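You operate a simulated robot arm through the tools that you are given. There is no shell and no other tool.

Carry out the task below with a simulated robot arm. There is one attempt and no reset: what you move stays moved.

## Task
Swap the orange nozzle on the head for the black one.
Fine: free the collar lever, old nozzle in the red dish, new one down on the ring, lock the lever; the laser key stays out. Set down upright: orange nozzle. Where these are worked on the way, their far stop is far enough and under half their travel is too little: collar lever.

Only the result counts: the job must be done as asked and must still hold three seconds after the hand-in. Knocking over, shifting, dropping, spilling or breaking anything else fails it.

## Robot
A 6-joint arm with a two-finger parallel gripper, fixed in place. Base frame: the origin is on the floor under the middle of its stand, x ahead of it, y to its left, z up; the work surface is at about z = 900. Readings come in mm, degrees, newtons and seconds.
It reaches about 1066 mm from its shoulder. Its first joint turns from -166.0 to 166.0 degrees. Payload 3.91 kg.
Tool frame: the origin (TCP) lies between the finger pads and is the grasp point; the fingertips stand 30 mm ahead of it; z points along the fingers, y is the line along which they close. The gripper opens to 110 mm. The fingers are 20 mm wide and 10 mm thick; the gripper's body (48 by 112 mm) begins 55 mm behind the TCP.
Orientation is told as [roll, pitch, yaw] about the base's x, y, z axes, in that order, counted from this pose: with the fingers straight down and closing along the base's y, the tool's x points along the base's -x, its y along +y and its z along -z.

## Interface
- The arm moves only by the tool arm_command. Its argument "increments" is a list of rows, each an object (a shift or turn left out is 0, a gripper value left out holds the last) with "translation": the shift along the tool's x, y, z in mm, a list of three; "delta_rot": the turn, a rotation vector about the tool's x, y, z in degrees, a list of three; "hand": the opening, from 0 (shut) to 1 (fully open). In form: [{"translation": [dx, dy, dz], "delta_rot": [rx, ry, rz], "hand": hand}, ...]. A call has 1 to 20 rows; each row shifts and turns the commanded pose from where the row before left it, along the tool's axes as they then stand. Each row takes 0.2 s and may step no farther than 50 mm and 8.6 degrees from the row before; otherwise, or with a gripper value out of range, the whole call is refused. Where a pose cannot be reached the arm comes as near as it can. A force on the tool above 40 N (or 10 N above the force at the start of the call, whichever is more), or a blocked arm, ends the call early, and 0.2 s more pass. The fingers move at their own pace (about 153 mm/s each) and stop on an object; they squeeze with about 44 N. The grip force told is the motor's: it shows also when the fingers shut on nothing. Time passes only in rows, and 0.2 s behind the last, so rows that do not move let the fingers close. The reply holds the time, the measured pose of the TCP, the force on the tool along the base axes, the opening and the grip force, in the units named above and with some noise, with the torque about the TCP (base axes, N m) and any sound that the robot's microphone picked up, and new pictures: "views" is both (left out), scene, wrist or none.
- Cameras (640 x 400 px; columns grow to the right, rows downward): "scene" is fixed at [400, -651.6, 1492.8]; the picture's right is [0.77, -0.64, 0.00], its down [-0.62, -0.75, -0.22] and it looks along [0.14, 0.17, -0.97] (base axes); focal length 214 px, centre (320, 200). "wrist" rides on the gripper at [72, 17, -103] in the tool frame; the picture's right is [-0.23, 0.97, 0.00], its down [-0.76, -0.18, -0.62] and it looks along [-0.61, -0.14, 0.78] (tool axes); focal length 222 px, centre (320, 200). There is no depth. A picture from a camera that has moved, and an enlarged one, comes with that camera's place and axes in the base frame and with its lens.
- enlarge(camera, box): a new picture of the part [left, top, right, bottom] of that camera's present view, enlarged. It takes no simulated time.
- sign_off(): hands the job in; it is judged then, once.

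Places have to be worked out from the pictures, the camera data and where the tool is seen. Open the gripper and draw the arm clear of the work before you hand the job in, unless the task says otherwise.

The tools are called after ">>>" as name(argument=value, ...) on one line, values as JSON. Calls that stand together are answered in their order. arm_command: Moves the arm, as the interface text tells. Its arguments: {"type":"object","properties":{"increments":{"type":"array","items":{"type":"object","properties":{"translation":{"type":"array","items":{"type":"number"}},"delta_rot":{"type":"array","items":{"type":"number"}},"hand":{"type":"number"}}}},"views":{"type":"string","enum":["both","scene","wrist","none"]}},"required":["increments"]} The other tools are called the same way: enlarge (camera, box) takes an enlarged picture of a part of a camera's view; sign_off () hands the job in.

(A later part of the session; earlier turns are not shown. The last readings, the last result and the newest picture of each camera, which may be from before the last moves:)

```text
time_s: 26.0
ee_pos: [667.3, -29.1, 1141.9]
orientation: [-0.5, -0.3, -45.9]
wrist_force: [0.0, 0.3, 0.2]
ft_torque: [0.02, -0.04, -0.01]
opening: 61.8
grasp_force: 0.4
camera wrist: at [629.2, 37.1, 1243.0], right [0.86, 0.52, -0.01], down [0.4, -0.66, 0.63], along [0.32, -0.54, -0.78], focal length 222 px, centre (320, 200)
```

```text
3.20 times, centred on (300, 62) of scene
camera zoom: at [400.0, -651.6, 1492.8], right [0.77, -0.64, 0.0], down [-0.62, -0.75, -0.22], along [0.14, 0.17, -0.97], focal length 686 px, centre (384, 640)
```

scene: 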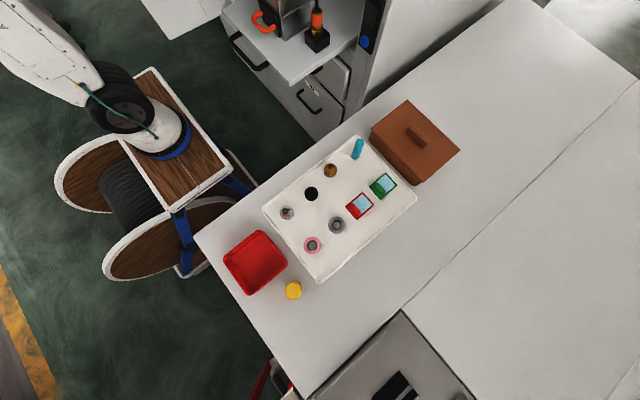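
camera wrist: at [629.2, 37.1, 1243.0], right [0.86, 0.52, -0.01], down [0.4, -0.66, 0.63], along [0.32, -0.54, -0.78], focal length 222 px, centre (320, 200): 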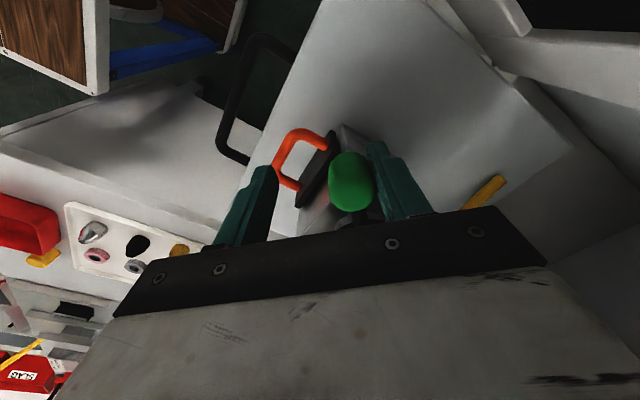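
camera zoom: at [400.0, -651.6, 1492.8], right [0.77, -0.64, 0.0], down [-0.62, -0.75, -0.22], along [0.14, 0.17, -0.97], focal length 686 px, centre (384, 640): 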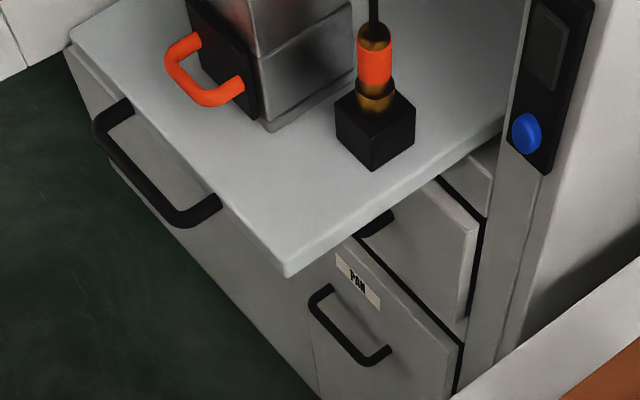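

The lever follows smoothly with the bed unmoved. I continue the arc.

>>> arm_command(increments=[{"translation": [-2.2, -7.9, 0], "delta_rot": [0, 0, -5]}, {"translation": [-2.2, -7.9, 0], "delta_rot": [0, 0, -5]}, {"translation": [-2.2, -7.9, 0], "delta_rot": [0, 0, -5]}, {"translation": [-2.2, -7.9, 0], "delta_rot": [0, 0, -5]}, {}], views="both")

>>> enlarge(camera="scene", box=[200, 0, 400, 125])

```text
time_s: 27.2
ee_pos: [655.5, -57.9, 1141.5]
orientation: [-0.5, -0.1, -25.8]
wrist_force: [-0.4, 0.6, 0.2]
ft_torque: [0.02, 0.02, 0.01]
opening: 61.7
grasp_force: 0.3
camera wrist: at [596.9, -9.8, 1243.2], right [0.63, 0.78, -0.01], down [0.61, -0.49, 0.63], along [0.48, -0.4, -0.78], focal length 222 px, centre (320, 200)
```

scene: 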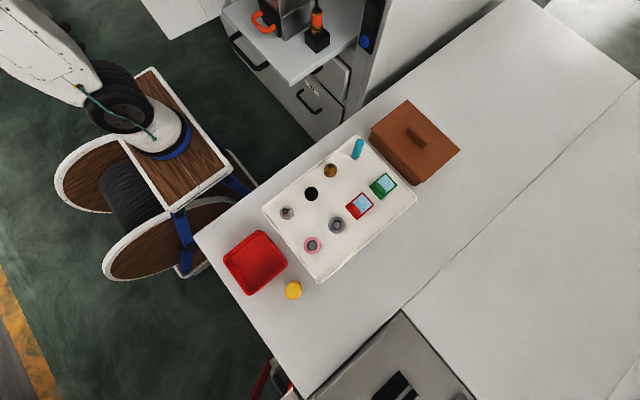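
wrist: 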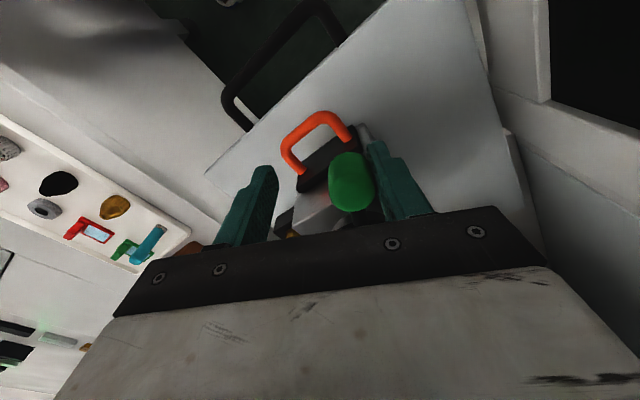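

```text
3.20 times, centred on (300, 62) of scene
camera zoom: at [400.0, -651.6, 1492.8], right [0.77, -0.64, 0.0], down [-0.62, -0.75, -0.22], along [0.14, 0.17, -0.97], focal length 686 px, centre (384, 640)
```

zoom: 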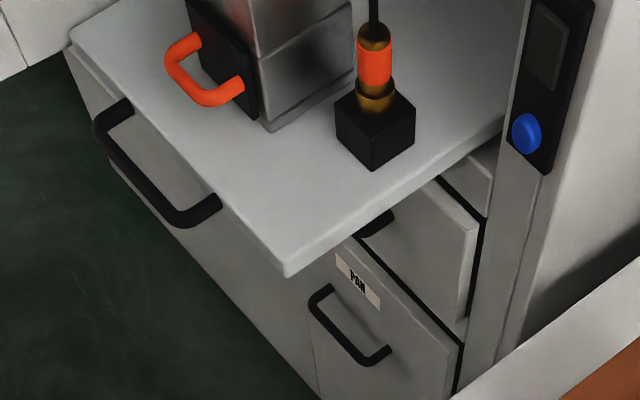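

Still turning freely (lever now near 156°). I continue toward its far stop.

>>> arm_command(increments=[{"translation": [-2.2, -7.9, 0], "delta_rot": [0, 0, -5]}, {"translation": [-2.2, -7.9, 0], "delta_rot": [0, 0, -5]}, {"translation": [-2.2, -7.9, 0], "delta_rot": [0, 0, -5]}, {"translation": [-2.2, -7.9, 0], "delta_rot": [0, 0, -5]}, {}], views="both")

>>> enlarge(camera="scene", box=[200, 0, 400, 125])

```text
time_s: 28.4
ee_pos: [653.1, -90.8, 1141.7]
orientation: [-0.5, 0.1, -5.9]
wrist_force: [-0.4, 0.5, 0.5]
ft_torque: [0.02, 0.03, 0.02]
opening: 61.5
grasp_force: 0.1
camera wrist: at [583.0, -64.1, 1244.0], right [0.33, 0.95, -0.01], down [0.74, -0.25, 0.62], along [0.59, -0.21, -0.78], focal length 222 px, centre (320, 200)
```

scene: 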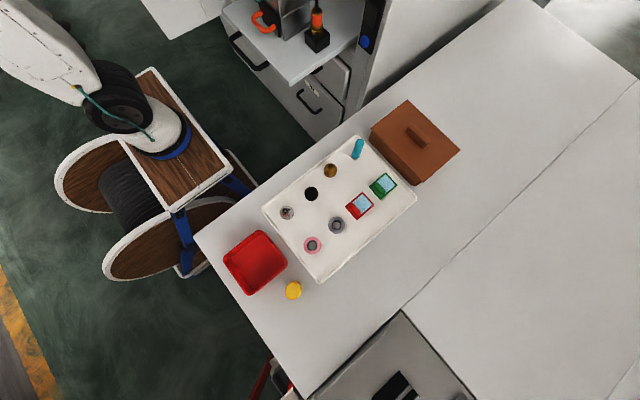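
wrist: 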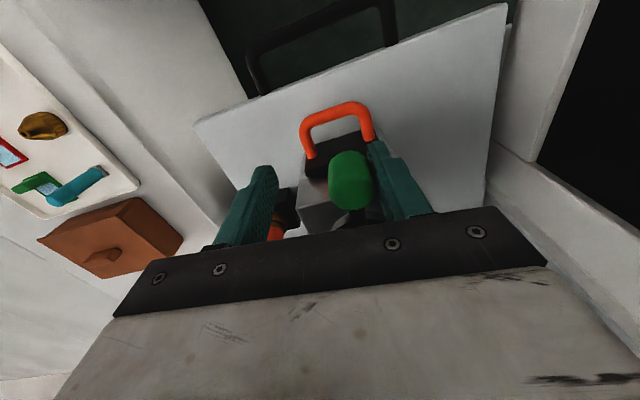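

```text
3.20 times, centred on (300, 62) of scene
camera zoom: at [400.0, -651.6, 1492.8], right [0.77, -0.64, 0.0], down [-0.62, -0.75, -0.22], along [0.14, 0.17, -0.97], focal length 686 px, centre (384, 640)
```

zoom: 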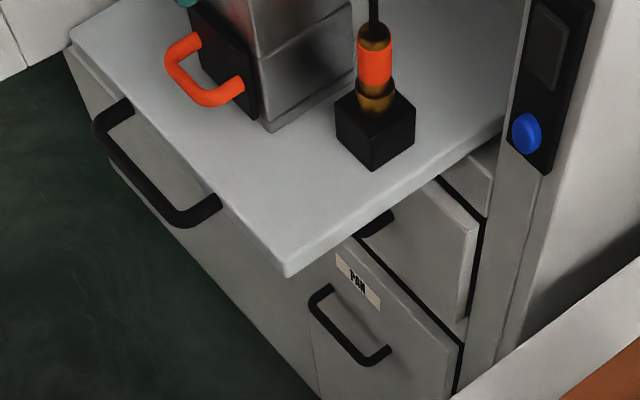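

Still no stop (lever ≈ 176°), bed unmoved. I continue with smaller steps since the stop should come soon.

>>> arm_command(increments=[{"translation": [-1.5, -6.4, 0], "delta_rot": [0, 0, -4]}, {"translation": [-1.5, -6.4, 0], "delta_rot": [0, 0, -4]}, {"translation": [-1.5, -6.4, 0], "delta_rot": [0, 0, -4]}, {"translation": [-1.5, -6.4, 0], "delta_rot": [0, 0, -4]}, {}], views="wrist")

>>> enlarge(camera="scene", box=[200, 0, 400, 125])

```text
time_s: 29.6
ee_pos: [658.1, -114.2, 1142.3]
orientation: [-0.5, 0.3, 10.1]
wrist_force: [0.0, 4.9, -2.6]
ft_torque: [0.08, 0.02, -0.02]
opening: 64.2
grasp_force: 2.7
camera wrist: at [585.6, -109.6, 1244.8], right [0.05, 1.0, -0.01], down [0.78, -0.04, 0.62], along [0.62, -0.04, -0.78], focal length 222 px, centre (320, 200)
```

wrist: 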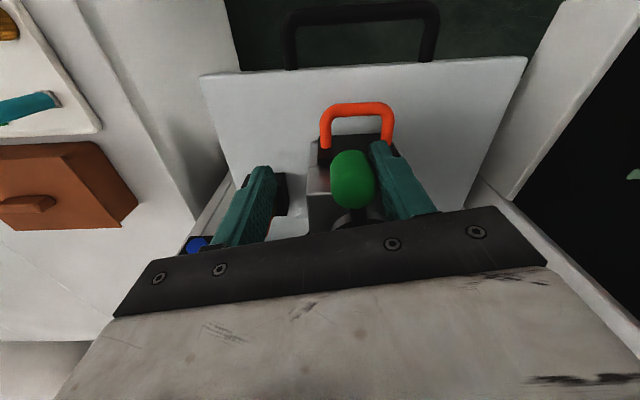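

```text
3.20 times, centred on (300, 62) of scene
camera zoom: at [400.0, -651.6, 1492.8], right [0.77, -0.64, 0.0], down [-0.62, -0.75, -0.22], along [0.14, 0.17, -0.97], focal length 686 px, centre (384, 640)
```

zoom: 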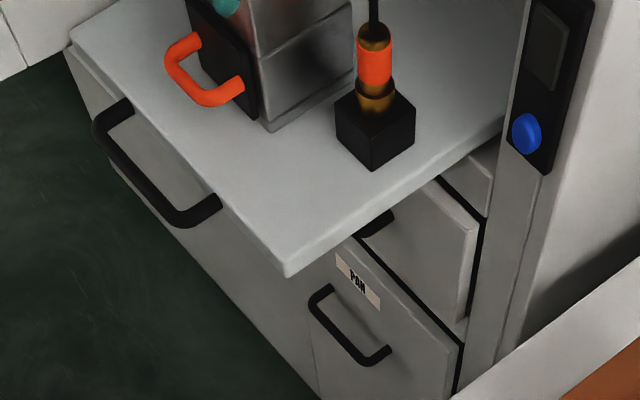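

The finger met firm resistance (opening pushed from 61.7 to 64.2) with the lever at about 191°, i.e. its far stop after ~83° of travel, and the bed hasn't moved further. I back off, rise, and retreat to a pitched view to measure the nozzle and ring heights precisely.

>>> arm_command(increments=[{"translation": [0, 8, 0]}, {"translation": [0, 8, 0]}, {"translation": [0, 0, -40]}, {"translation": [0, 0, -40]}, {"translation": [30, 10, -20]}, {"translation": [40, 10, 0]}, {"translation": [40, 0, 0], "delta_rot": [0, 0, 5]}, {"translation": [30, 0, 0], "delta_rot": [0, 0, 5]}, {"delta_rot": [0, -8, 0]}, {"delta_rot": [0, -8, 0]}, {"delta_rot": [0, -8, 0]}, {"delta_rot": [0, -8, 0]}, {"delta_rot": [0, -8, 0]}, {}, {}, {}], views="wrist")

>>> enlarge(camera="wrist", box=[240, 80, 420, 230])

```text
time_s: 33.0
ee_pos: [513.9, -102.3, 1241.9]
orientation: [-0.8, -39.9, 0.6]
wrist_force: [0.5, -0.4, 0.3]
ft_torque: [0.0, -0.01, -0.01]
opening: 62.0
grasp_force: 0.0
camera wrist: at [392.8, -84.1, 1273.8], right [0.17, 0.98, 0.14], down [0.18, -0.17, 0.97], along [0.97, -0.14, -0.21], focal length 222 px, centre (320, 200)
```

wrist: 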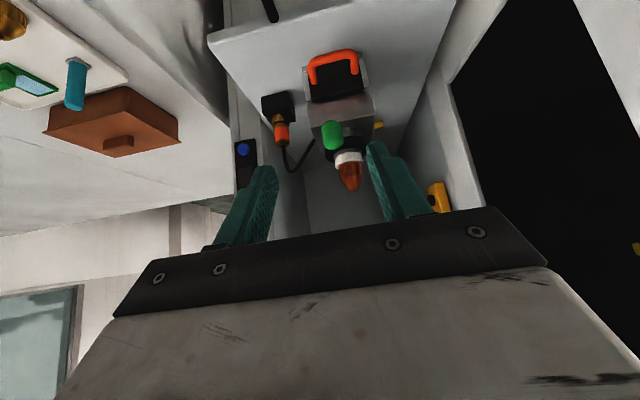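

```text
2.67 times, centred on (330, 155) of wrist
camera zoom: at [392.8, -84.1, 1273.8], right [0.17, 0.98, 0.14], down [0.18, -0.17, 0.97], along [0.97, -0.14, -0.21], focal length 592 px, centre (293, 320)
```

zoom: 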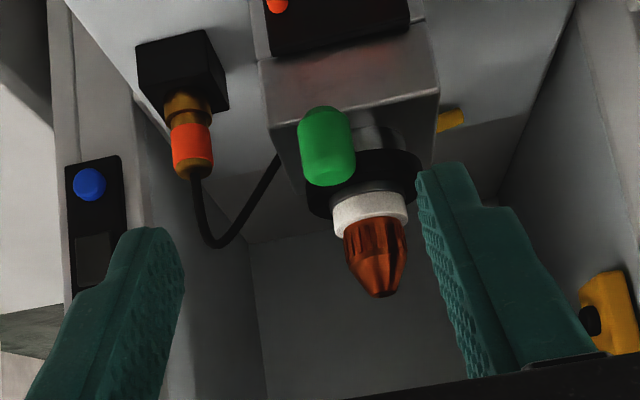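

This gives a clear side-on view; the lever knob now points to -x and the nozzle and ring are exposed. I enlarge further to read the boundary heights.

>>> enlarge(camera="wrist", box=[320, 110, 390, 200])

```text
4.44 times, centred on (355, 155) of wrist
camera zoom: at [392.8, -84.1, 1273.8], right [0.17, 0.98, 0.14], down [0.18, -0.17, 0.97], along [0.97, -0.14, -0.21], focal length 987 px, centre (164, 400)
```

zoom: 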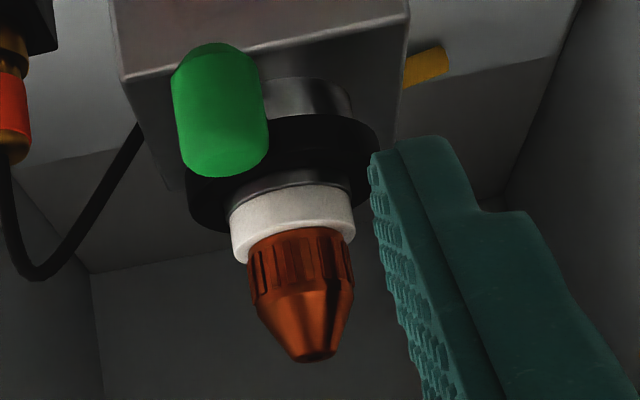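

Ring top ≈ z 1149, nozzle cylinder ≈ 1149–1171, tip ≈ 1192, axis now ≈ (747,-76). I straighten the tool, open to ~75 mm and move above the nozzle to check alignment.

>>> arm_command(increments=[{"delta_rot": [0, 8, 0], "hand": 0.68}, {"delta_rot": [0, 8, 0]}, {"delta_rot": [0, 8, 0]}, {"delta_rot": [0, 8, 0]}, {"delta_rot": [0, 8, 0]}, {"translation": [-38, 4.4, -4]}, {"translation": [-38, 4.4, -4]}, {"translation": [-38, 4.4, -4]}, {"translation": [-38, 4.4, -4]}, {"translation": [-38, 4.4, 0]}, {"translation": [-38, 4.4, 0]}, {}, {}], views="wrist")

>>> enlarge(camera="wrist", box=[230, 60, 430, 220])

```text
time_s: 35.8
ee_pos: [744.5, -73.4, 1256.2]
orientation: [-0.5, 0.2, 0.0]
wrist_force: [-1.1, 0.3, -0.2]
ft_torque: [0.01, -0.02, -0.01]
opening: 74.9
grasp_force: 0.0
camera wrist: at [672.6, -55.4, 1358.0], right [0.23, 0.97, -0.01], down [0.76, -0.17, 0.62], along [0.61, -0.15, -0.78], focal length 222 px, centre (320, 200)
```

wrist: 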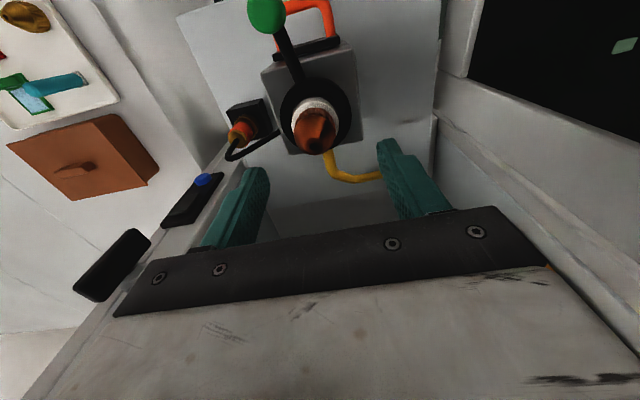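

```text
2.50 times, centred on (330, 140) of wrist
camera zoom: at [672.6, -55.4, 1358.0], right [0.23, 0.97, -0.01], down [0.76, -0.17, 0.62], along [0.61, -0.15, -0.78], focal length 555 px, centre (295, 350)
```

zoom: 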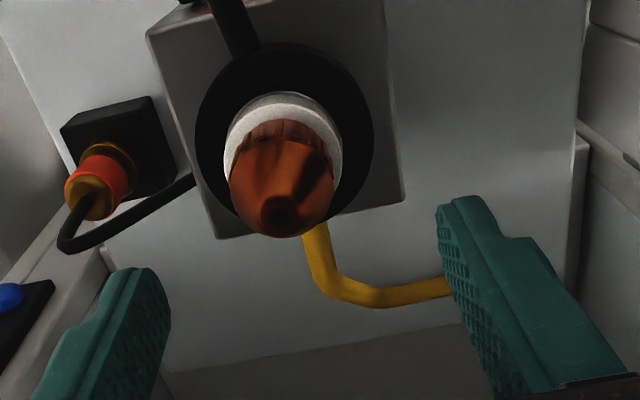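

Nozzle tip reads ≈ (745,-78.5). I shift 4.5 mm in −y, descend so the fingertips stop just above the ring top (TCP z ≈ 1185), and check.

>>> arm_command(increments=[{"translation": [-1, -4.6, 10]}, {"translation": [0, 0, 25]}, {"translation": [0, 0, 20]}, {"translation": [0, 0, 10]}, {"translation": [0, 0, 5]}, {}, {}], views="wrist")

>>> enlarge(camera="wrist", box=[200, 80, 440, 240])

```text
time_s: 37.4
ee_pos: [743.2, -79.8, 1188.5]
orientation: [-0.5, 0.0, 0.1]
wrist_force: [-0.8, -0.4, -0.9]
ft_torque: [0.01, -0.03, -0.03]
opening: 74.8
grasp_force: 0.1
camera wrist: at [671.8, -62.4, 1289.3], right [0.23, 0.97, -0.01], down [0.76, -0.17, 0.62], along [0.61, -0.15, -0.78], focal length 222 px, centre (320, 200)
```

wrist: 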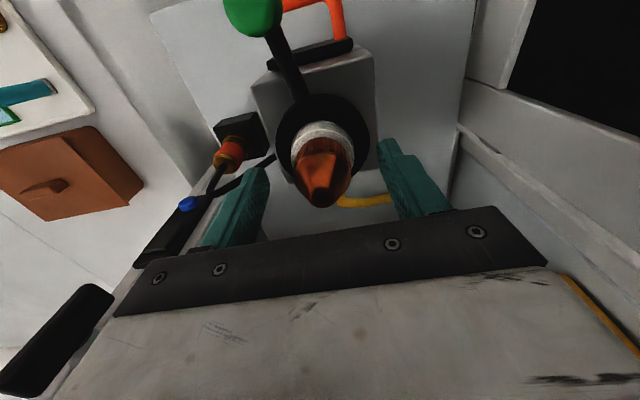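

```text
2.50 times, centred on (320, 160) of wrist
camera zoom: at [671.8, -62.4, 1289.3], right [0.23, 0.97, -0.01], down [0.76, -0.17, 0.62], along [0.61, -0.15, -0.78], focal length 555 px, centre (320, 300)
```

zoom: 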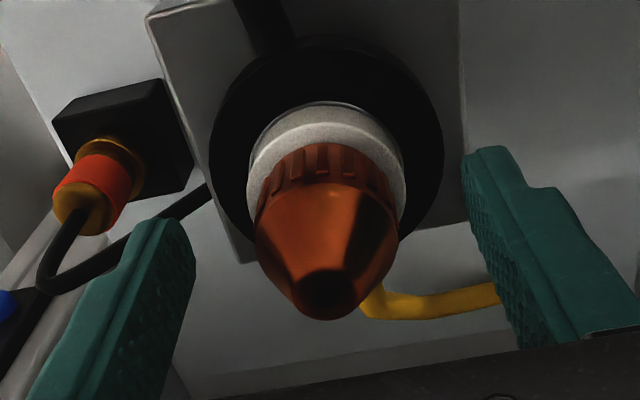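

Well centred: axis ≈ (745,-79). I nudge +2 mm in x, lower 5 mm more, and close on the nozzle.

>>> arm_command(increments=[{"translation": [-2, 0, 5]}, {}, {"hand": 0}, {}, {}, {}], views="wrist")

>>> enlarge(camera="wrist", box=[200, 80, 440, 240])

```text
time_s: 38.8
ee_pos: [745.3, -80.7, 1181.2]
orientation: [-0.5, 0.1, 0.2]
wrist_force: [0.3, 0.0, -1.0]
ft_torque: [0.01, -0.03, 0.03]
opening: 34.5
grasp_force: 43.9
camera wrist: at [673.2, -62.1, 1284.2], right [0.23, 0.97, -0.01], down [0.76, -0.17, 0.62], along [0.61, -0.15, -0.78], focal length 222 px, centre (320, 200)
```

wrist: 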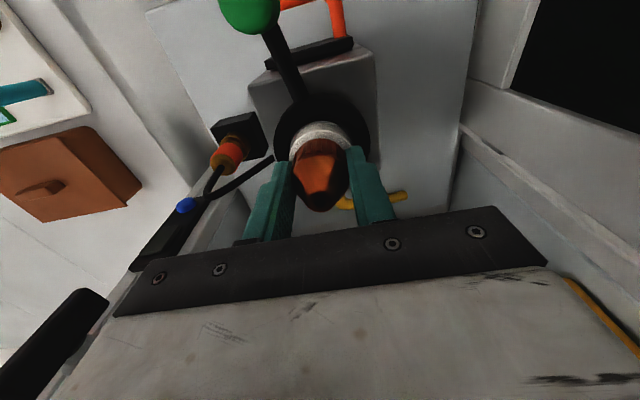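

```text
2.50 times, centred on (320, 160) of wrist
camera zoom: at [673.2, -62.1, 1284.2], right [0.23, 0.97, -0.01], down [0.76, -0.17, 0.62], along [0.61, -0.15, -0.78], focal length 555 px, centre (320, 300)
```

zoom: 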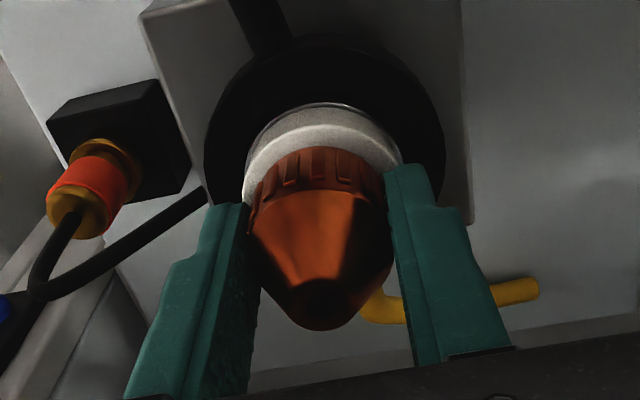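

Firm grip at 34.5 mm. I lift straight up slowly and check that the nozzle comes free of the ring without dragging.

>>> arm_command(increments=[{"translation": [0, 0, -4]}, {"translation": [0, 0, -6]}, {"translation": [0, 0, -10]}, {"translation": [0, 0, -20]}, {"translation": [0, 0, -25]}, {}], views="wrist")

>>> enlarge(camera="wrist", box=[220, 20, 420, 220])

```text
time_s: 40.2
ee_pos: [745.8, -79.1, 1247.8]
orientation: [-0.5, 0.0, 0.1]
wrist_force: [-0.2, 0.2, -0.7]
ft_torque: [-0.03, -0.02, 0.01]
opening: 34.5
grasp_force: 43.6
camera wrist: at [673.4, -61.4, 1350.7], right [0.23, 0.97, -0.01], down [0.76, -0.17, 0.62], along [0.61, -0.15, -0.78], focal length 222 px, centre (320, 200)
```

wrist: 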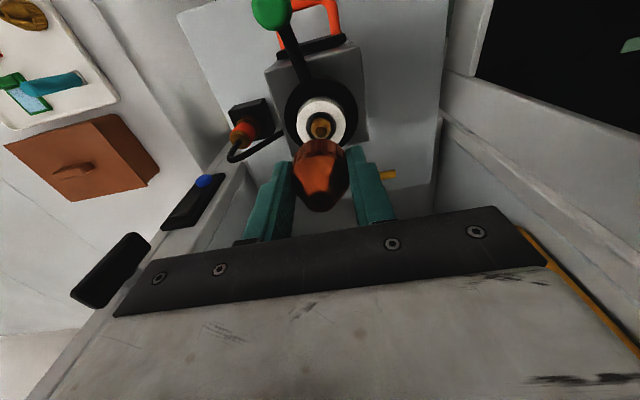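

```text
2.00 times, centred on (320, 120) of wrist
camera zoom: at [673.4, -61.4, 1350.7], right [0.23, 0.97, -0.01], down [0.76, -0.17, 0.62], along [0.61, -0.15, -0.78], focal length 444 px, centre (320, 360)
```

zoom: 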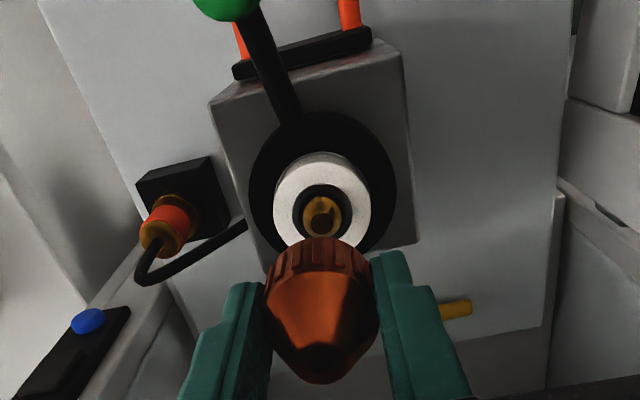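

The nozzle is free; the white ring with a brass spigot stays on the head. I carry it away from the machine at height, around toward the red dish, and stop above it for a look.

>>> arm_command(increments=[{"translation": [31, -20, -5]}, {"translation": [31, -37, 0]}, {"translation": [31, -37, 0]}, {"translation": [31, -37, 0]}, {"translation": [31, -37, 0]}, {"translation": [31, -37, 0]}, {"translation": [32, -31, 12]}, {"translation": [32, -31, 12]}, {"translation": [32, -31, 12]}, {"translation": [32, -31, 12]}, {"translation": [32, -31, 12]}, {"translation": [32, -31, 12]}, {"translation": [32, -31, 12]}, {"translation": [32, -31, 12]}, {}, {}], views="both")

```text
time_s: 43.6
ee_pos: [305.3, -535.3, 1163.3]
orientation: [-0.4, 0.1, 0.2]
wrist_force: [0.0, 0.4, -0.6]
ft_torque: [0.02, -0.01, -0.02]
opening: 34.4
grasp_force: 43.8
camera wrist: at [231.7, -516.1, 1265.1], right [0.23, 0.97, -0.01], down [0.76, -0.17, 0.62], along [0.61, -0.15, -0.78], focal length 222 px, centre (320, 200)
```

scene: 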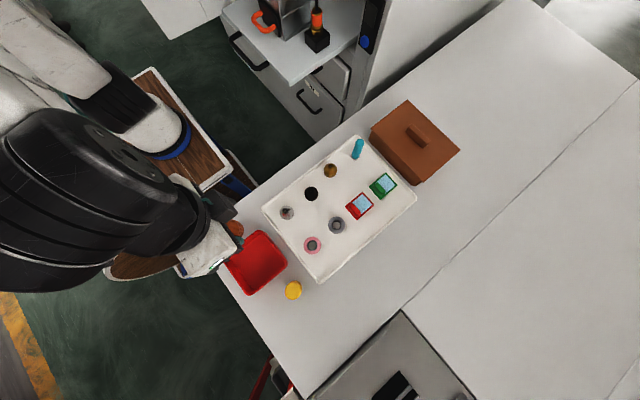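
wrist: 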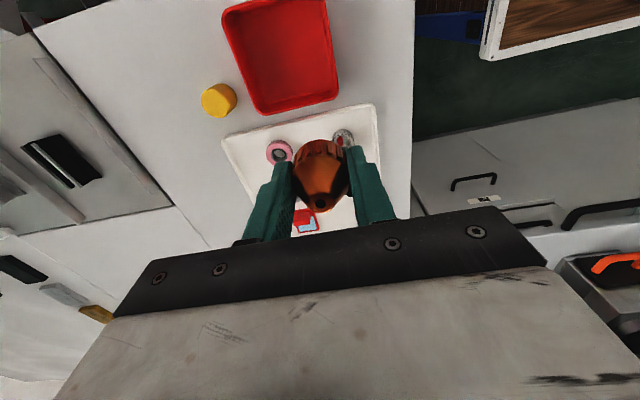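

>>> enlarge(camera="wrist", box=[190, 0, 410, 230])

>>> enlarge(camera="scene", box=[190, 170, 350, 310])

```text
1.74 times, centred on (300, 115) of wrist
camera zoom: at [231.7, -516.1, 1265.1], right [0.23, 0.97, -0.01], down [0.76, -0.17, 0.62], along [0.61, -0.15, -0.78], focal length 386 px, centre (355, 348)
```

zoom: 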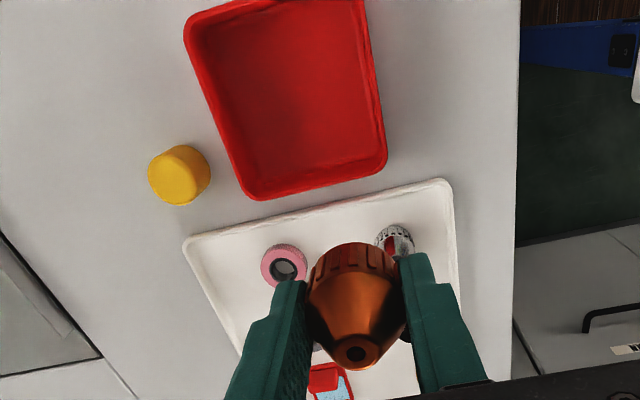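

```text
2.86 times, centred on (270, 240) of scene
camera zoom: at [400.0, -651.6, 1492.8], right [0.77, -0.64, 0.0], down [-0.62, -0.75, -0.22], along [0.14, 0.17, -0.97], focal length 613 px, centre (463, 86)
```

zoom: 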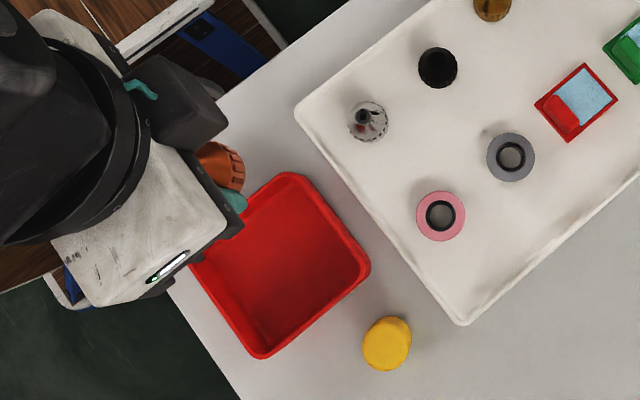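

The dish spans about x 194–313, y -626…-513 with rim ≈ z 930, centre (254,-568). I move above its centre and lower to z ≈ 1000.

>>> arm_command(increments=[{"translation": [17, -11, 25]}, {"translation": [17, -11, 25]}, {"translation": [17, -11, 35]}, {"translation": [0, 0, 40]}, {"translation": [0, 0, 38]}, {}, {}], views="both")

>>> enlarge(camera="wrist", box=[160, 0, 460, 240])

```text
time_s: 45.2
ee_pos: [252.7, -566.9, 998.3]
orientation: [-0.5, -0.1, 0.1]
wrist_force: [-1.0, 0.4, -0.1]
ft_torque: [0.0, -0.01, 0.0]
opening: 34.2
grasp_force: 44.2
camera wrist: at [180.8, -548.1, 1100.4], right [0.23, 0.97, -0.01], down [0.76, -0.17, 0.62], along [0.61, -0.15, -0.78], focal length 222 px, centre (320, 200)
```

scene: 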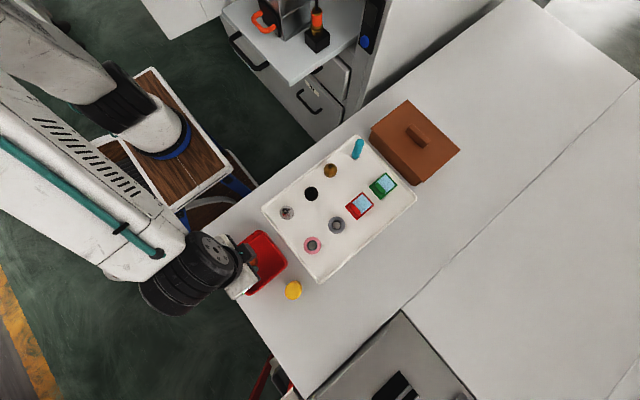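
wrist: 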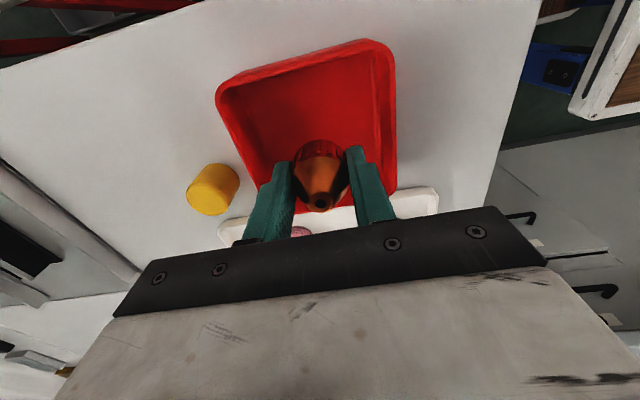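

```text
1.67 times, centred on (310, 120) of wrist
camera zoom: at [180.8, -548.1, 1100.4], right [0.23, 0.97, -0.01], down [0.76, -0.17, 0.62], along [0.61, -0.15, -0.78], focal length 370 px, centre (337, 333)
```

zoom: 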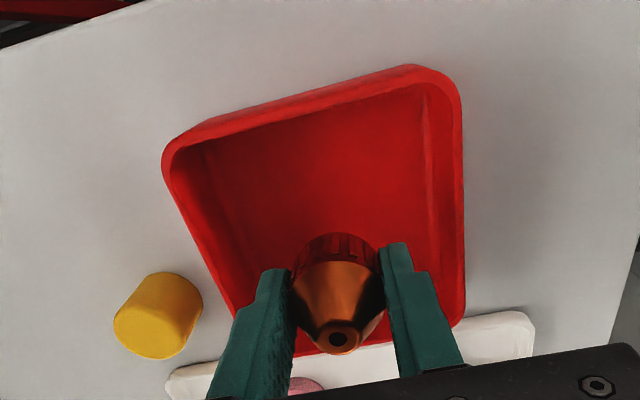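

The nozzle is centred over the dish. I lower to just above the floor.

>>> arm_command(increments=[{"translation": [0, 0, 20]}, {"translation": [0, 0, 20]}, {"translation": [0, 0, 10]}, {"translation": [0, 0, 3]}, {"translation": [0, 0, 2]}, {}], views="wrist")

>>> enlarge(camera="wrist", box=[160, 0, 460, 240])

```text
time_s: 46.6
ee_pos: [251.8, -569.3, 943.9]
orientation: [-0.5, 0.2, 0.1]
wrist_force: [-0.3, 0.3, -0.4]
ft_torque: [0.0, -0.02, 0.01]
opening: 34.6
grasp_force: 44.0
camera wrist: at [180.4, -551.1, 1046.2], right [0.23, 0.97, -0.01], down [0.76, -0.17, 0.62], along [0.61, -0.15, -0.78], focal length 222 px, centre (320, 200)
```

wrist: 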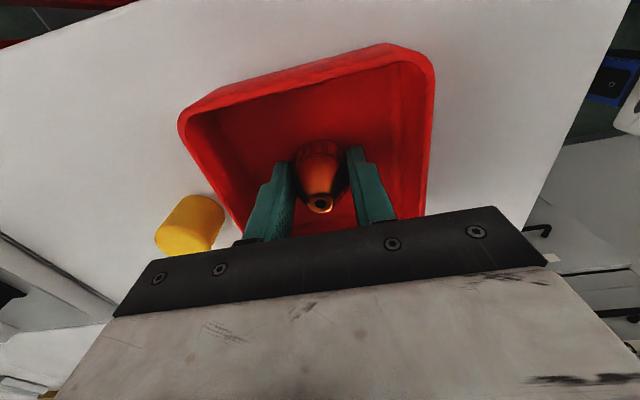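

```text
1.67 times, centred on (310, 120) of wrist
camera zoom: at [180.4, -551.1, 1046.2], right [0.23, 0.97, -0.01], down [0.76, -0.17, 0.62], along [0.61, -0.15, -0.78], focal length 370 px, centre (337, 333)
```

zoom: 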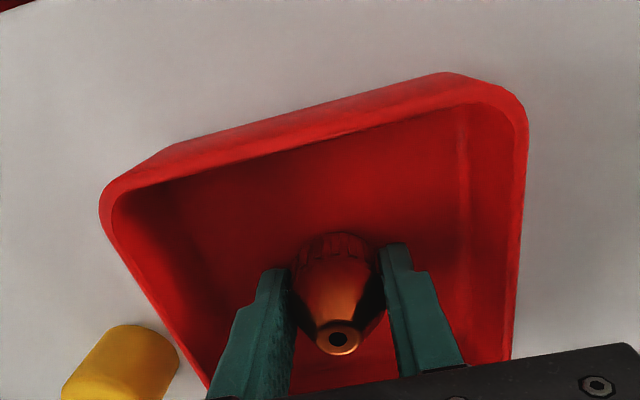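

No contact yet. I lower in 1.5 mm steps looking for a touch.

>>> arm_command(increments=[{"translation": [0, 0, 1.5]}, {"translation": [0, 0, 1.5]}, {"translation": [0, 0, 1]}, {}], views="none")

```text
time_s: 47.6
ee_pos: [251.2, -568.7, 940.4]
orientation: [-0.5, 0.0, 0.1]
wrist_force: [0.1, 0.1, -1.4]
ft_torque: [-0.02, 0.03, 0.01]
opening: 34.5
grasp_force: 43.8
```

Still free of contact; I continue down in 1 mm steps.

>>> arm_command(increments=[{"translation": [0, 0, 1]}, {"translation": [0, 0, 1]}, {}], views="none")

>>> arm_command(increments=[{"translation": [0, 0, 1]}, {}], views="none")

>>> arm_command(increments=[{"translation": [0, 0, 1]}, {}], views="none")

```text
time_s: 48.4
ee_pos: [252.9, -567.8, 937.9]
orientation: [-0.5, 0.1, 0.1]
wrist_force: [0.4, -0.3, -0.6]
ft_torque: [0.0, -0.03, -0.02]
opening: 34.5
grasp_force: 44.5
```

```text
time_s: 49.0
ee_pos: [252.2, -569.5, 937.4]
orientation: [-0.5, 0.1, 0.1]
wrist_force: [-1.3, 0.7, 5.9]
ft_torque: [0.1, -0.01, 0.0]
opening: 34.7
grasp_force: 43.9
```

```text
time_s: 49.6
ee_pos: [251.8, -568.7, 936.7]
orientation: [-0.6, 0.1, 0.0]
wrist_force: [0.6, 0.9, 21.6]
ft_torque: [0.27, -0.14, -0.03]
opening: 34.4
grasp_force: 43.9
```

Contact with the dish floor (force rose to ~22 N). I relieve 1 mm and open the fingers, then rise straight up.

>>> arm_command(increments=[{"translation": [0, 0, -1]}, {"hand": 0.36}, {"hand": 0.42}, {"hand": 0.5}, {}, {"translation": [0, 0, -15]}, {"translation": [0, 0, -35]}, {"translation": [0, 0, -45]}, {"translation": [0, 0, -45]}, {}], views="both")

>>> enlarge(camera="wrist", box=[160, 0, 460, 240])

```text
time_s: 51.8
ee_pos: [252.3, -566.7, 1076.0]
orientation: [-0.5, 0.1, 0.1]
wrist_force: [0.6, 1.4, -0.5]
ft_torque: [0.02, 0.02, -0.02]
opening: 55.0
grasp_force: 0.1
camera wrist: at [180.1, -548.1, 1177.4], right [0.23, 0.97, -0.01], down [0.76, -0.17, 0.62], along [0.61, -0.15, -0.78], focal length 222 px, centre (320, 200)
```

scene: 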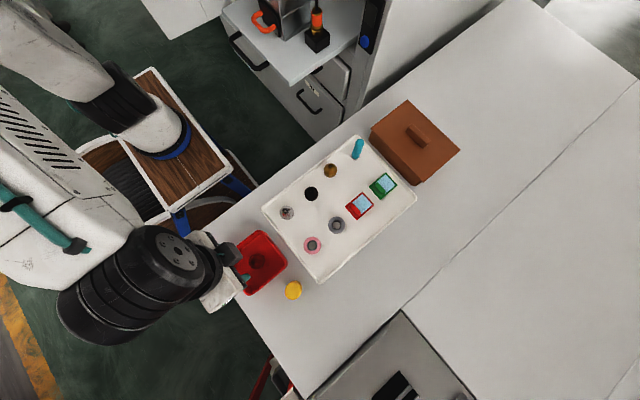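
wrist: 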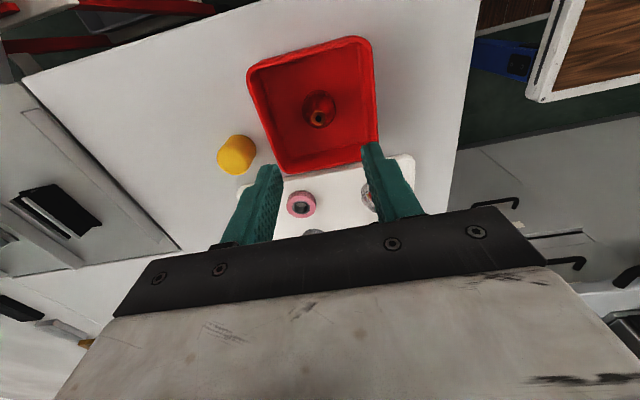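

```text
1.67 times, centred on (310, 120) of wrist
camera zoom: at [180.1, -548.1, 1177.4], right [0.23, 0.97, -0.01], down [0.76, -0.17, 0.62], along [0.61, -0.15, -0.78], focal length 370 px, centre (337, 333)
```

zoom: 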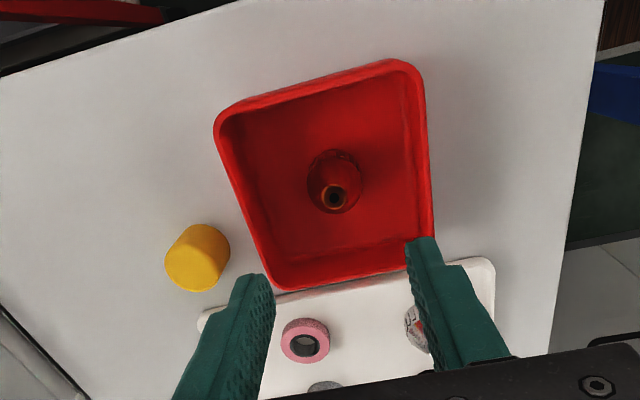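

The orange nozzle stands upright in the red dish. Next I move over the tray to inspect the black nozzle near (472,-526).

>>> arm_command(increments=[{"translation": [-37, 12, -10], "hand": 0.6}, {"translation": [-37, 12, -10]}, {"translation": [-37, 12, -10]}, {"translation": [-37, 12, -5]}, {}, {}], views="wrist")

>>> enlarge(camera="wrist", box=[230, 60, 430, 220])

```text
time_s: 53.2
ee_pos: [400.6, -518.3, 1112.5]
orientation: [-0.5, 0.0, 0.1]
wrist_force: [0.6, 0.1, 0.2]
ft_torque: [0.03, -0.02, 0.0]
opening: 66.0
grasp_force: 0.2
camera wrist: at [328.3, -500.1, 1214.3], right [0.23, 0.97, -0.01], down [0.76, -0.17, 0.62], along [0.61, -0.15, -0.78], focal length 222 px, centre (320, 200)
```

wrist: 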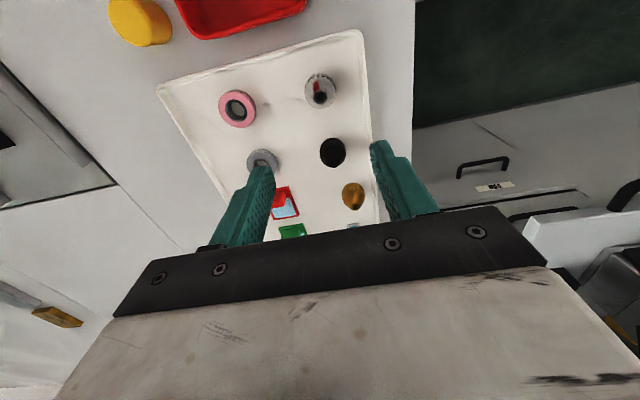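

```text
2.50 times, centred on (330, 140) of wrist
camera zoom: at [328.3, -500.1, 1214.3], right [0.23, 0.97, -0.01], down [0.76, -0.17, 0.62], along [0.61, -0.15, -0.78], focal length 555 px, centre (295, 350)
```

zoom: 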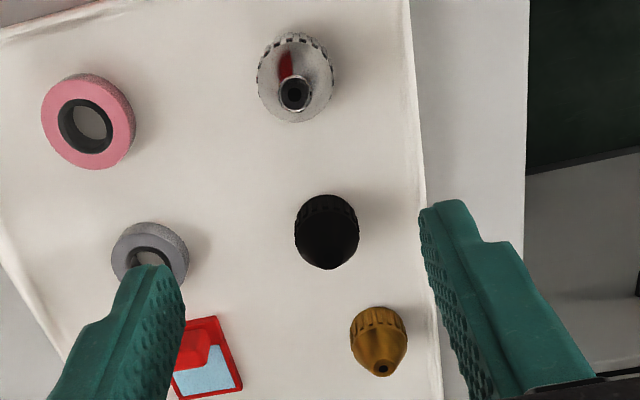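

The black nozzle stands tip-up at about (478,-520), between a silver and a brass one. I move above it and lower to z ≈ 1005 for a finer alignment.

>>> arm_command(increments=[{"translation": [-39, -1, 30]}, {"translation": [-38, -1, 30]}, {"translation": [0, 0, 30]}, {"translation": [0, 0, 15]}, {}, {}], views="wrist")

>>> enlarge(camera="wrist", box=[230, 60, 430, 220])

```text
time_s: 54.6
ee_pos: [476.2, -522.5, 1005.8]
orientation: [-0.5, 0.0, 0.1]
wrist_force: [0.6, 0.0, 0.1]
ft_torque: [-0.03, -0.02, -0.03]
opening: 66.2
grasp_force: 0.0
camera wrist: at [404.9, -503.8, 1106.9], right [0.23, 0.97, -0.01], down [0.76, -0.17, 0.62], along [0.61, -0.15, -0.78], focal length 222 px, centre (320, 200)
```

wrist: 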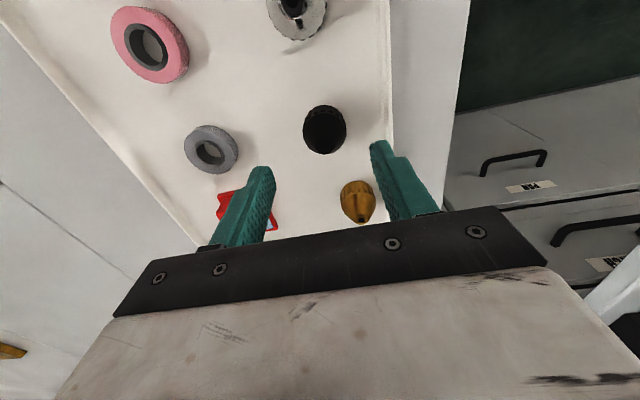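

```text
2.50 times, centred on (330, 140) of wrist
camera zoom: at [404.9, -503.8, 1106.9], right [0.23, 0.97, -0.01], down [0.76, -0.17, 0.62], along [0.61, -0.15, -0.78], focal length 555 px, centre (295, 350)
```

zoom: 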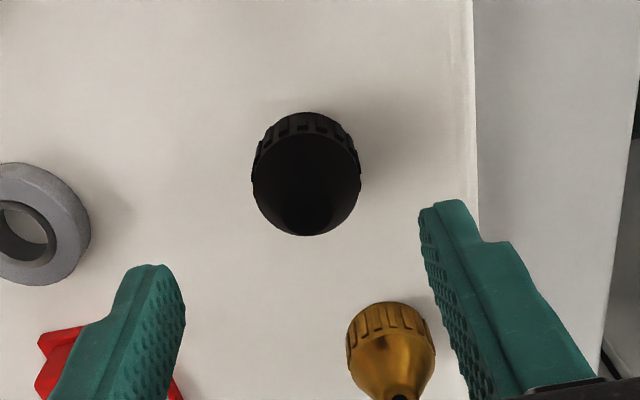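

Axis of the black nozzle ≈ (477.5,-518.5). I correct by (+1.5,+3.5) mm and lower with the fingers around it.

>>> arm_command(increments=[{"translation": [-1.3, 3.5, 15], "hand": 0.55}, {"translation": [0, 0, 20]}, {"translation": [0, 0, 15]}, {}, {}], views="wrist")

>>> enlarge(camera="wrist", box=[230, 60, 430, 220])

```text
time_s: 55.8
ee_pos: [479.3, -518.6, 956.2]
orientation: [-0.5, 0.0, 0.1]
wrist_force: [0.3, 0.5, -0.2]
ft_torque: [-0.04, -0.02, 0.01]
opening: 60.6
grasp_force: 0.1
camera wrist: at [407.0, -500.1, 1057.9], right [0.23, 0.97, -0.01], down [0.76, -0.17, 0.62], along [0.61, -0.15, -0.78], focal length 222 px, centre (320, 200)
```

wrist: 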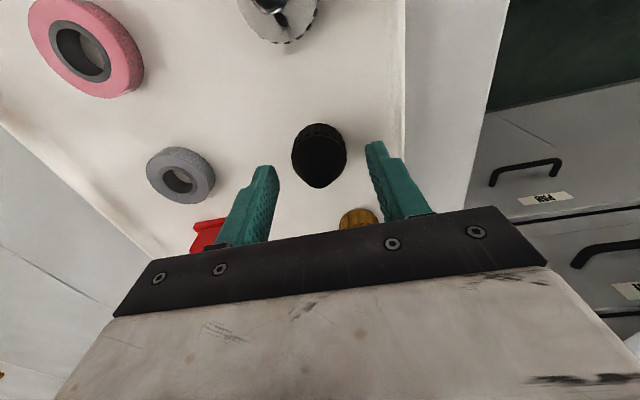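

```text
2.50 times, centred on (330, 140) of wrist
camera zoom: at [407.0, -500.1, 1057.9], right [0.23, 0.97, -0.01], down [0.76, -0.17, 0.62], along [0.61, -0.15, -0.78], focal length 555 px, centre (295, 350)
```

zoom: 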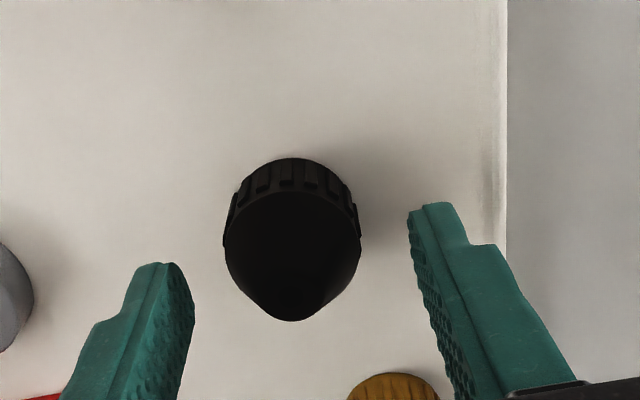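

Alignment is good (axis ≈ (477.5,-519)). I lower to TCP z ≈ 940 and close.

>>> arm_command(increments=[{"translation": [1, 0, 8]}, {"translation": [0, 0, 5]}, {"translation": [0, 0, 3]}, {}, {}], views="wrist")

>>> enlarge(camera="wrist", box=[230, 60, 430, 220])

```text
time_s: 57.0
ee_pos: [478.2, -518.8, 937.8]
orientation: [-0.6, 0.2, 0.1]
wrist_force: [0.3, 0.1, 0.4]
ft_torque: [-0.02, 0.03, 0.02]
opening: 60.5
grasp_force: 0.2
camera wrist: at [405.5, -501.0, 1042.0], right [0.23, 0.97, -0.01], down [0.76, -0.17, 0.62], along [0.61, -0.15, -0.78], focal length 222 px, centre (320, 200)
```

wrist: 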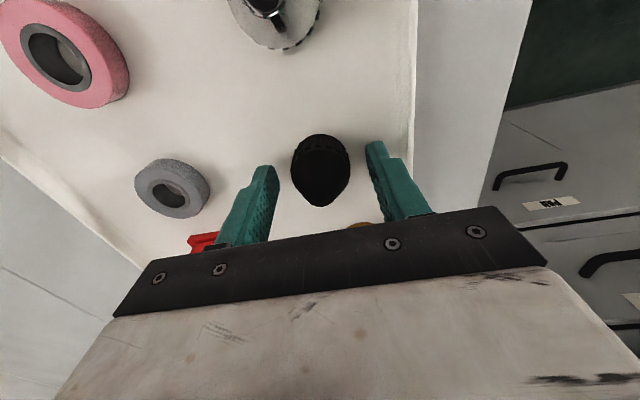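

```text
2.50 times, centred on (330, 140) of wrist
camera zoom: at [405.5, -501.0, 1042.0], right [0.23, 0.97, -0.01], down [0.76, -0.17, 0.62], along [0.61, -0.15, -0.78], focal length 555 px, centre (295, 350)
```

zoom: 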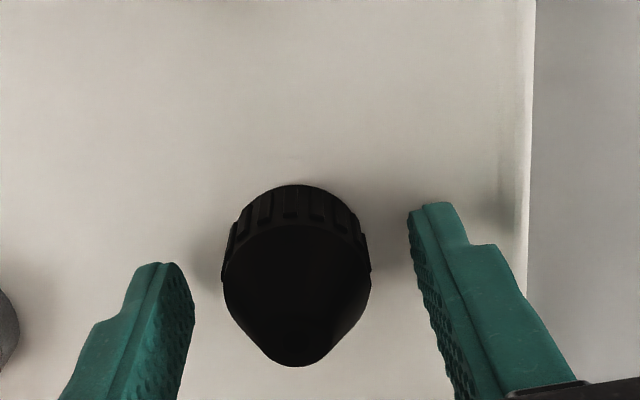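

The fingertips are still ~5 mm above the tray floor. I lower 3 mm more and close on the black nozzle.

>>> arm_command(increments=[{"translation": [0.5, 0, 1.5]}, {"translation": [0, 0, 1.5]}, {}, {"hand": 0}, {}, {}, {}], views="wrist")

>>> enlarge(camera="wrist", box=[230, 60, 430, 220])

```text
time_s: 58.6
ee_pos: [475.9, -519.8, 937.2]
orientation: [-0.5, 0.2, 0.2]
wrist_force: [-0.1, 0.5, -0.3]
ft_torque: [0.01, 0.04, -0.01]
opening: 34.5
grasp_force: 43.9
camera wrist: at [404.7, -501.0, 1038.8], right [0.23, 0.97, -0.01], down [0.76, -0.17, 0.62], along [0.61, -0.15, -0.78], focal length 222 px, centre (320, 200)
```

wrist: 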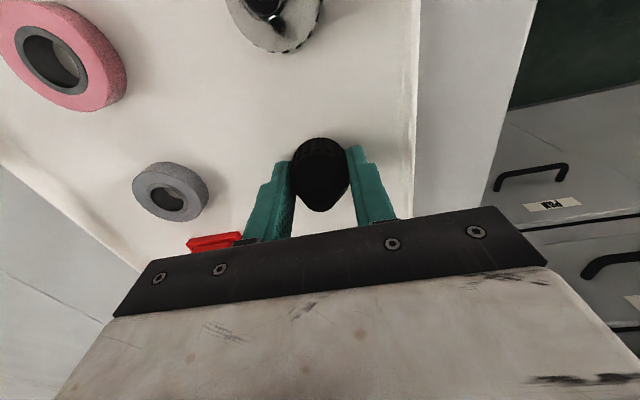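

```text
2.50 times, centred on (330, 140) of wrist
camera zoom: at [404.7, -501.0, 1038.8], right [0.23, 0.97, -0.01], down [0.76, -0.17, 0.62], along [0.61, -0.15, -0.78], focal length 555 px, centre (295, 350)
```

zoom: 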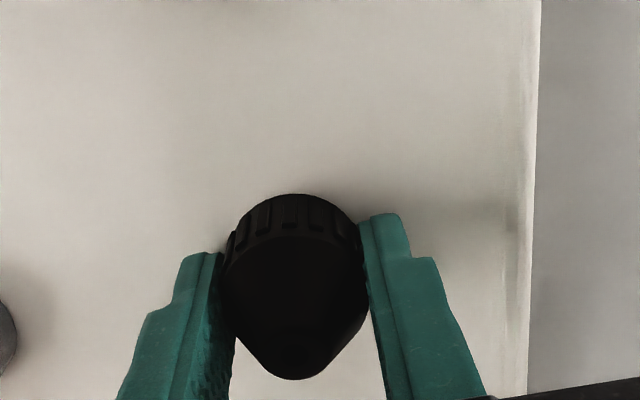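

Grip is firm (34.5 mm) and the nozzle sits in the fingers exactly as the orange one did. I lift it and carry it along the reverse route to in front of the head.

>>> arm_command(increments=[{"translation": [0, 0, -8]}, {"translation": [0, 0, -30]}, {"translation": [0, 0, -48]}, {"translation": [0, 0, -48]}, {"translation": [-14, 36.5, -28]}, {"translation": [-14, 36.5, -28]}, {"translation": [-14, 36.5, -28]}, {"translation": [-14, 36.5, -28]}, {"translation": [-14, 36.5, -28]}, {"translation": [-14, 36.5, -28]}, {"translation": [-22, 36.5, -4]}, {"translation": [-22, 36.5, -4]}, {"translation": [-22, 36.5, -4]}, {"translation": [-22, 36.5, -4]}, {"translation": [-22, 36.5, -4]}, {"translation": [-22, 36.5, -4]}, {}, {}], views="both")

>>> enlarge(camera="wrist", box=[220, 40, 440, 220])

>>> enlarge(camera="scene", box=[200, 0, 400, 125])

```text
time_s: 62.4
ee_pos: [692.6, -78.4, 1258.0]
orientation: [-0.4, 0.1, 0.1]
wrist_force: [-0.4, 0.1, -0.9]
ft_torque: [0.01, -0.03, -0.01]
opening: 34.3
grasp_force: 44.1
camera wrist: at [620.4, -59.5, 1360.1], right [0.23, 0.97, -0.01], down [0.76, -0.17, 0.62], along [0.61, -0.15, -0.78], focal length 222 px, centre (320, 200)
```

scene: 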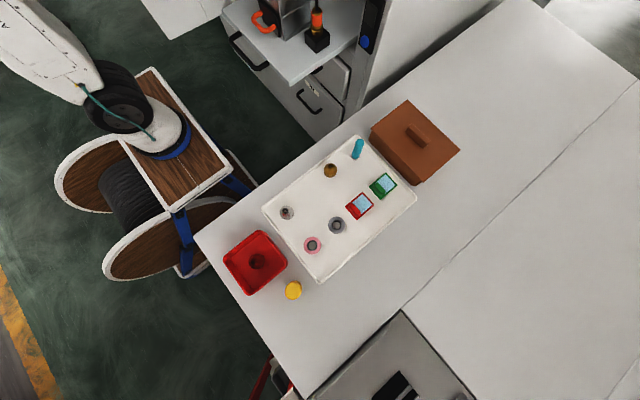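
wrist: 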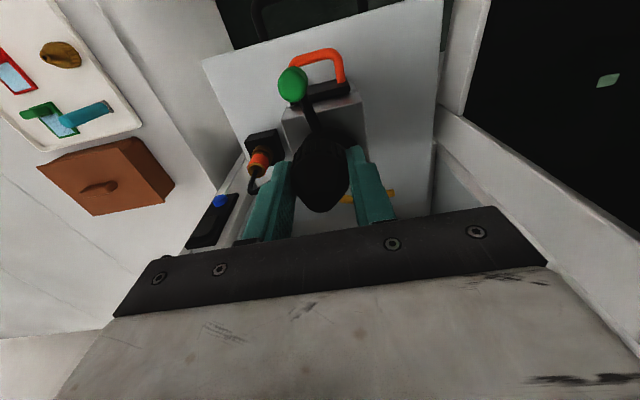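

```text
2.22 times, centred on (330, 130) of wrist
camera zoom: at [620.4, -59.5, 1360.1], right [0.23, 0.97, -0.01], down [0.76, -0.17, 0.62], along [0.61, -0.15, -0.78], focal length 494 px, centre (298, 356)
```

zoom: 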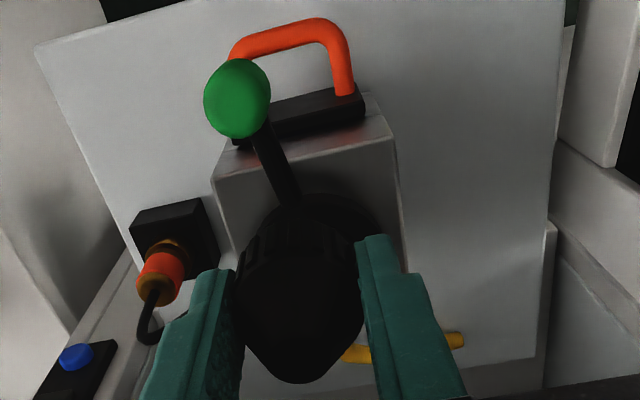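

```text
3.20 times, centred on (300, 62) of scene
camera zoom: at [400.0, -651.6, 1492.8], right [0.77, -0.64, 0.0], down [-0.62, -0.75, -0.22], along [0.14, 0.17, -0.97], focal length 686 px, centre (384, 640)
```

zoom: 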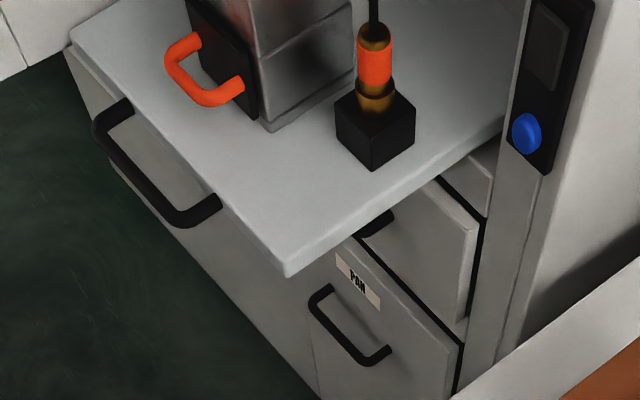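

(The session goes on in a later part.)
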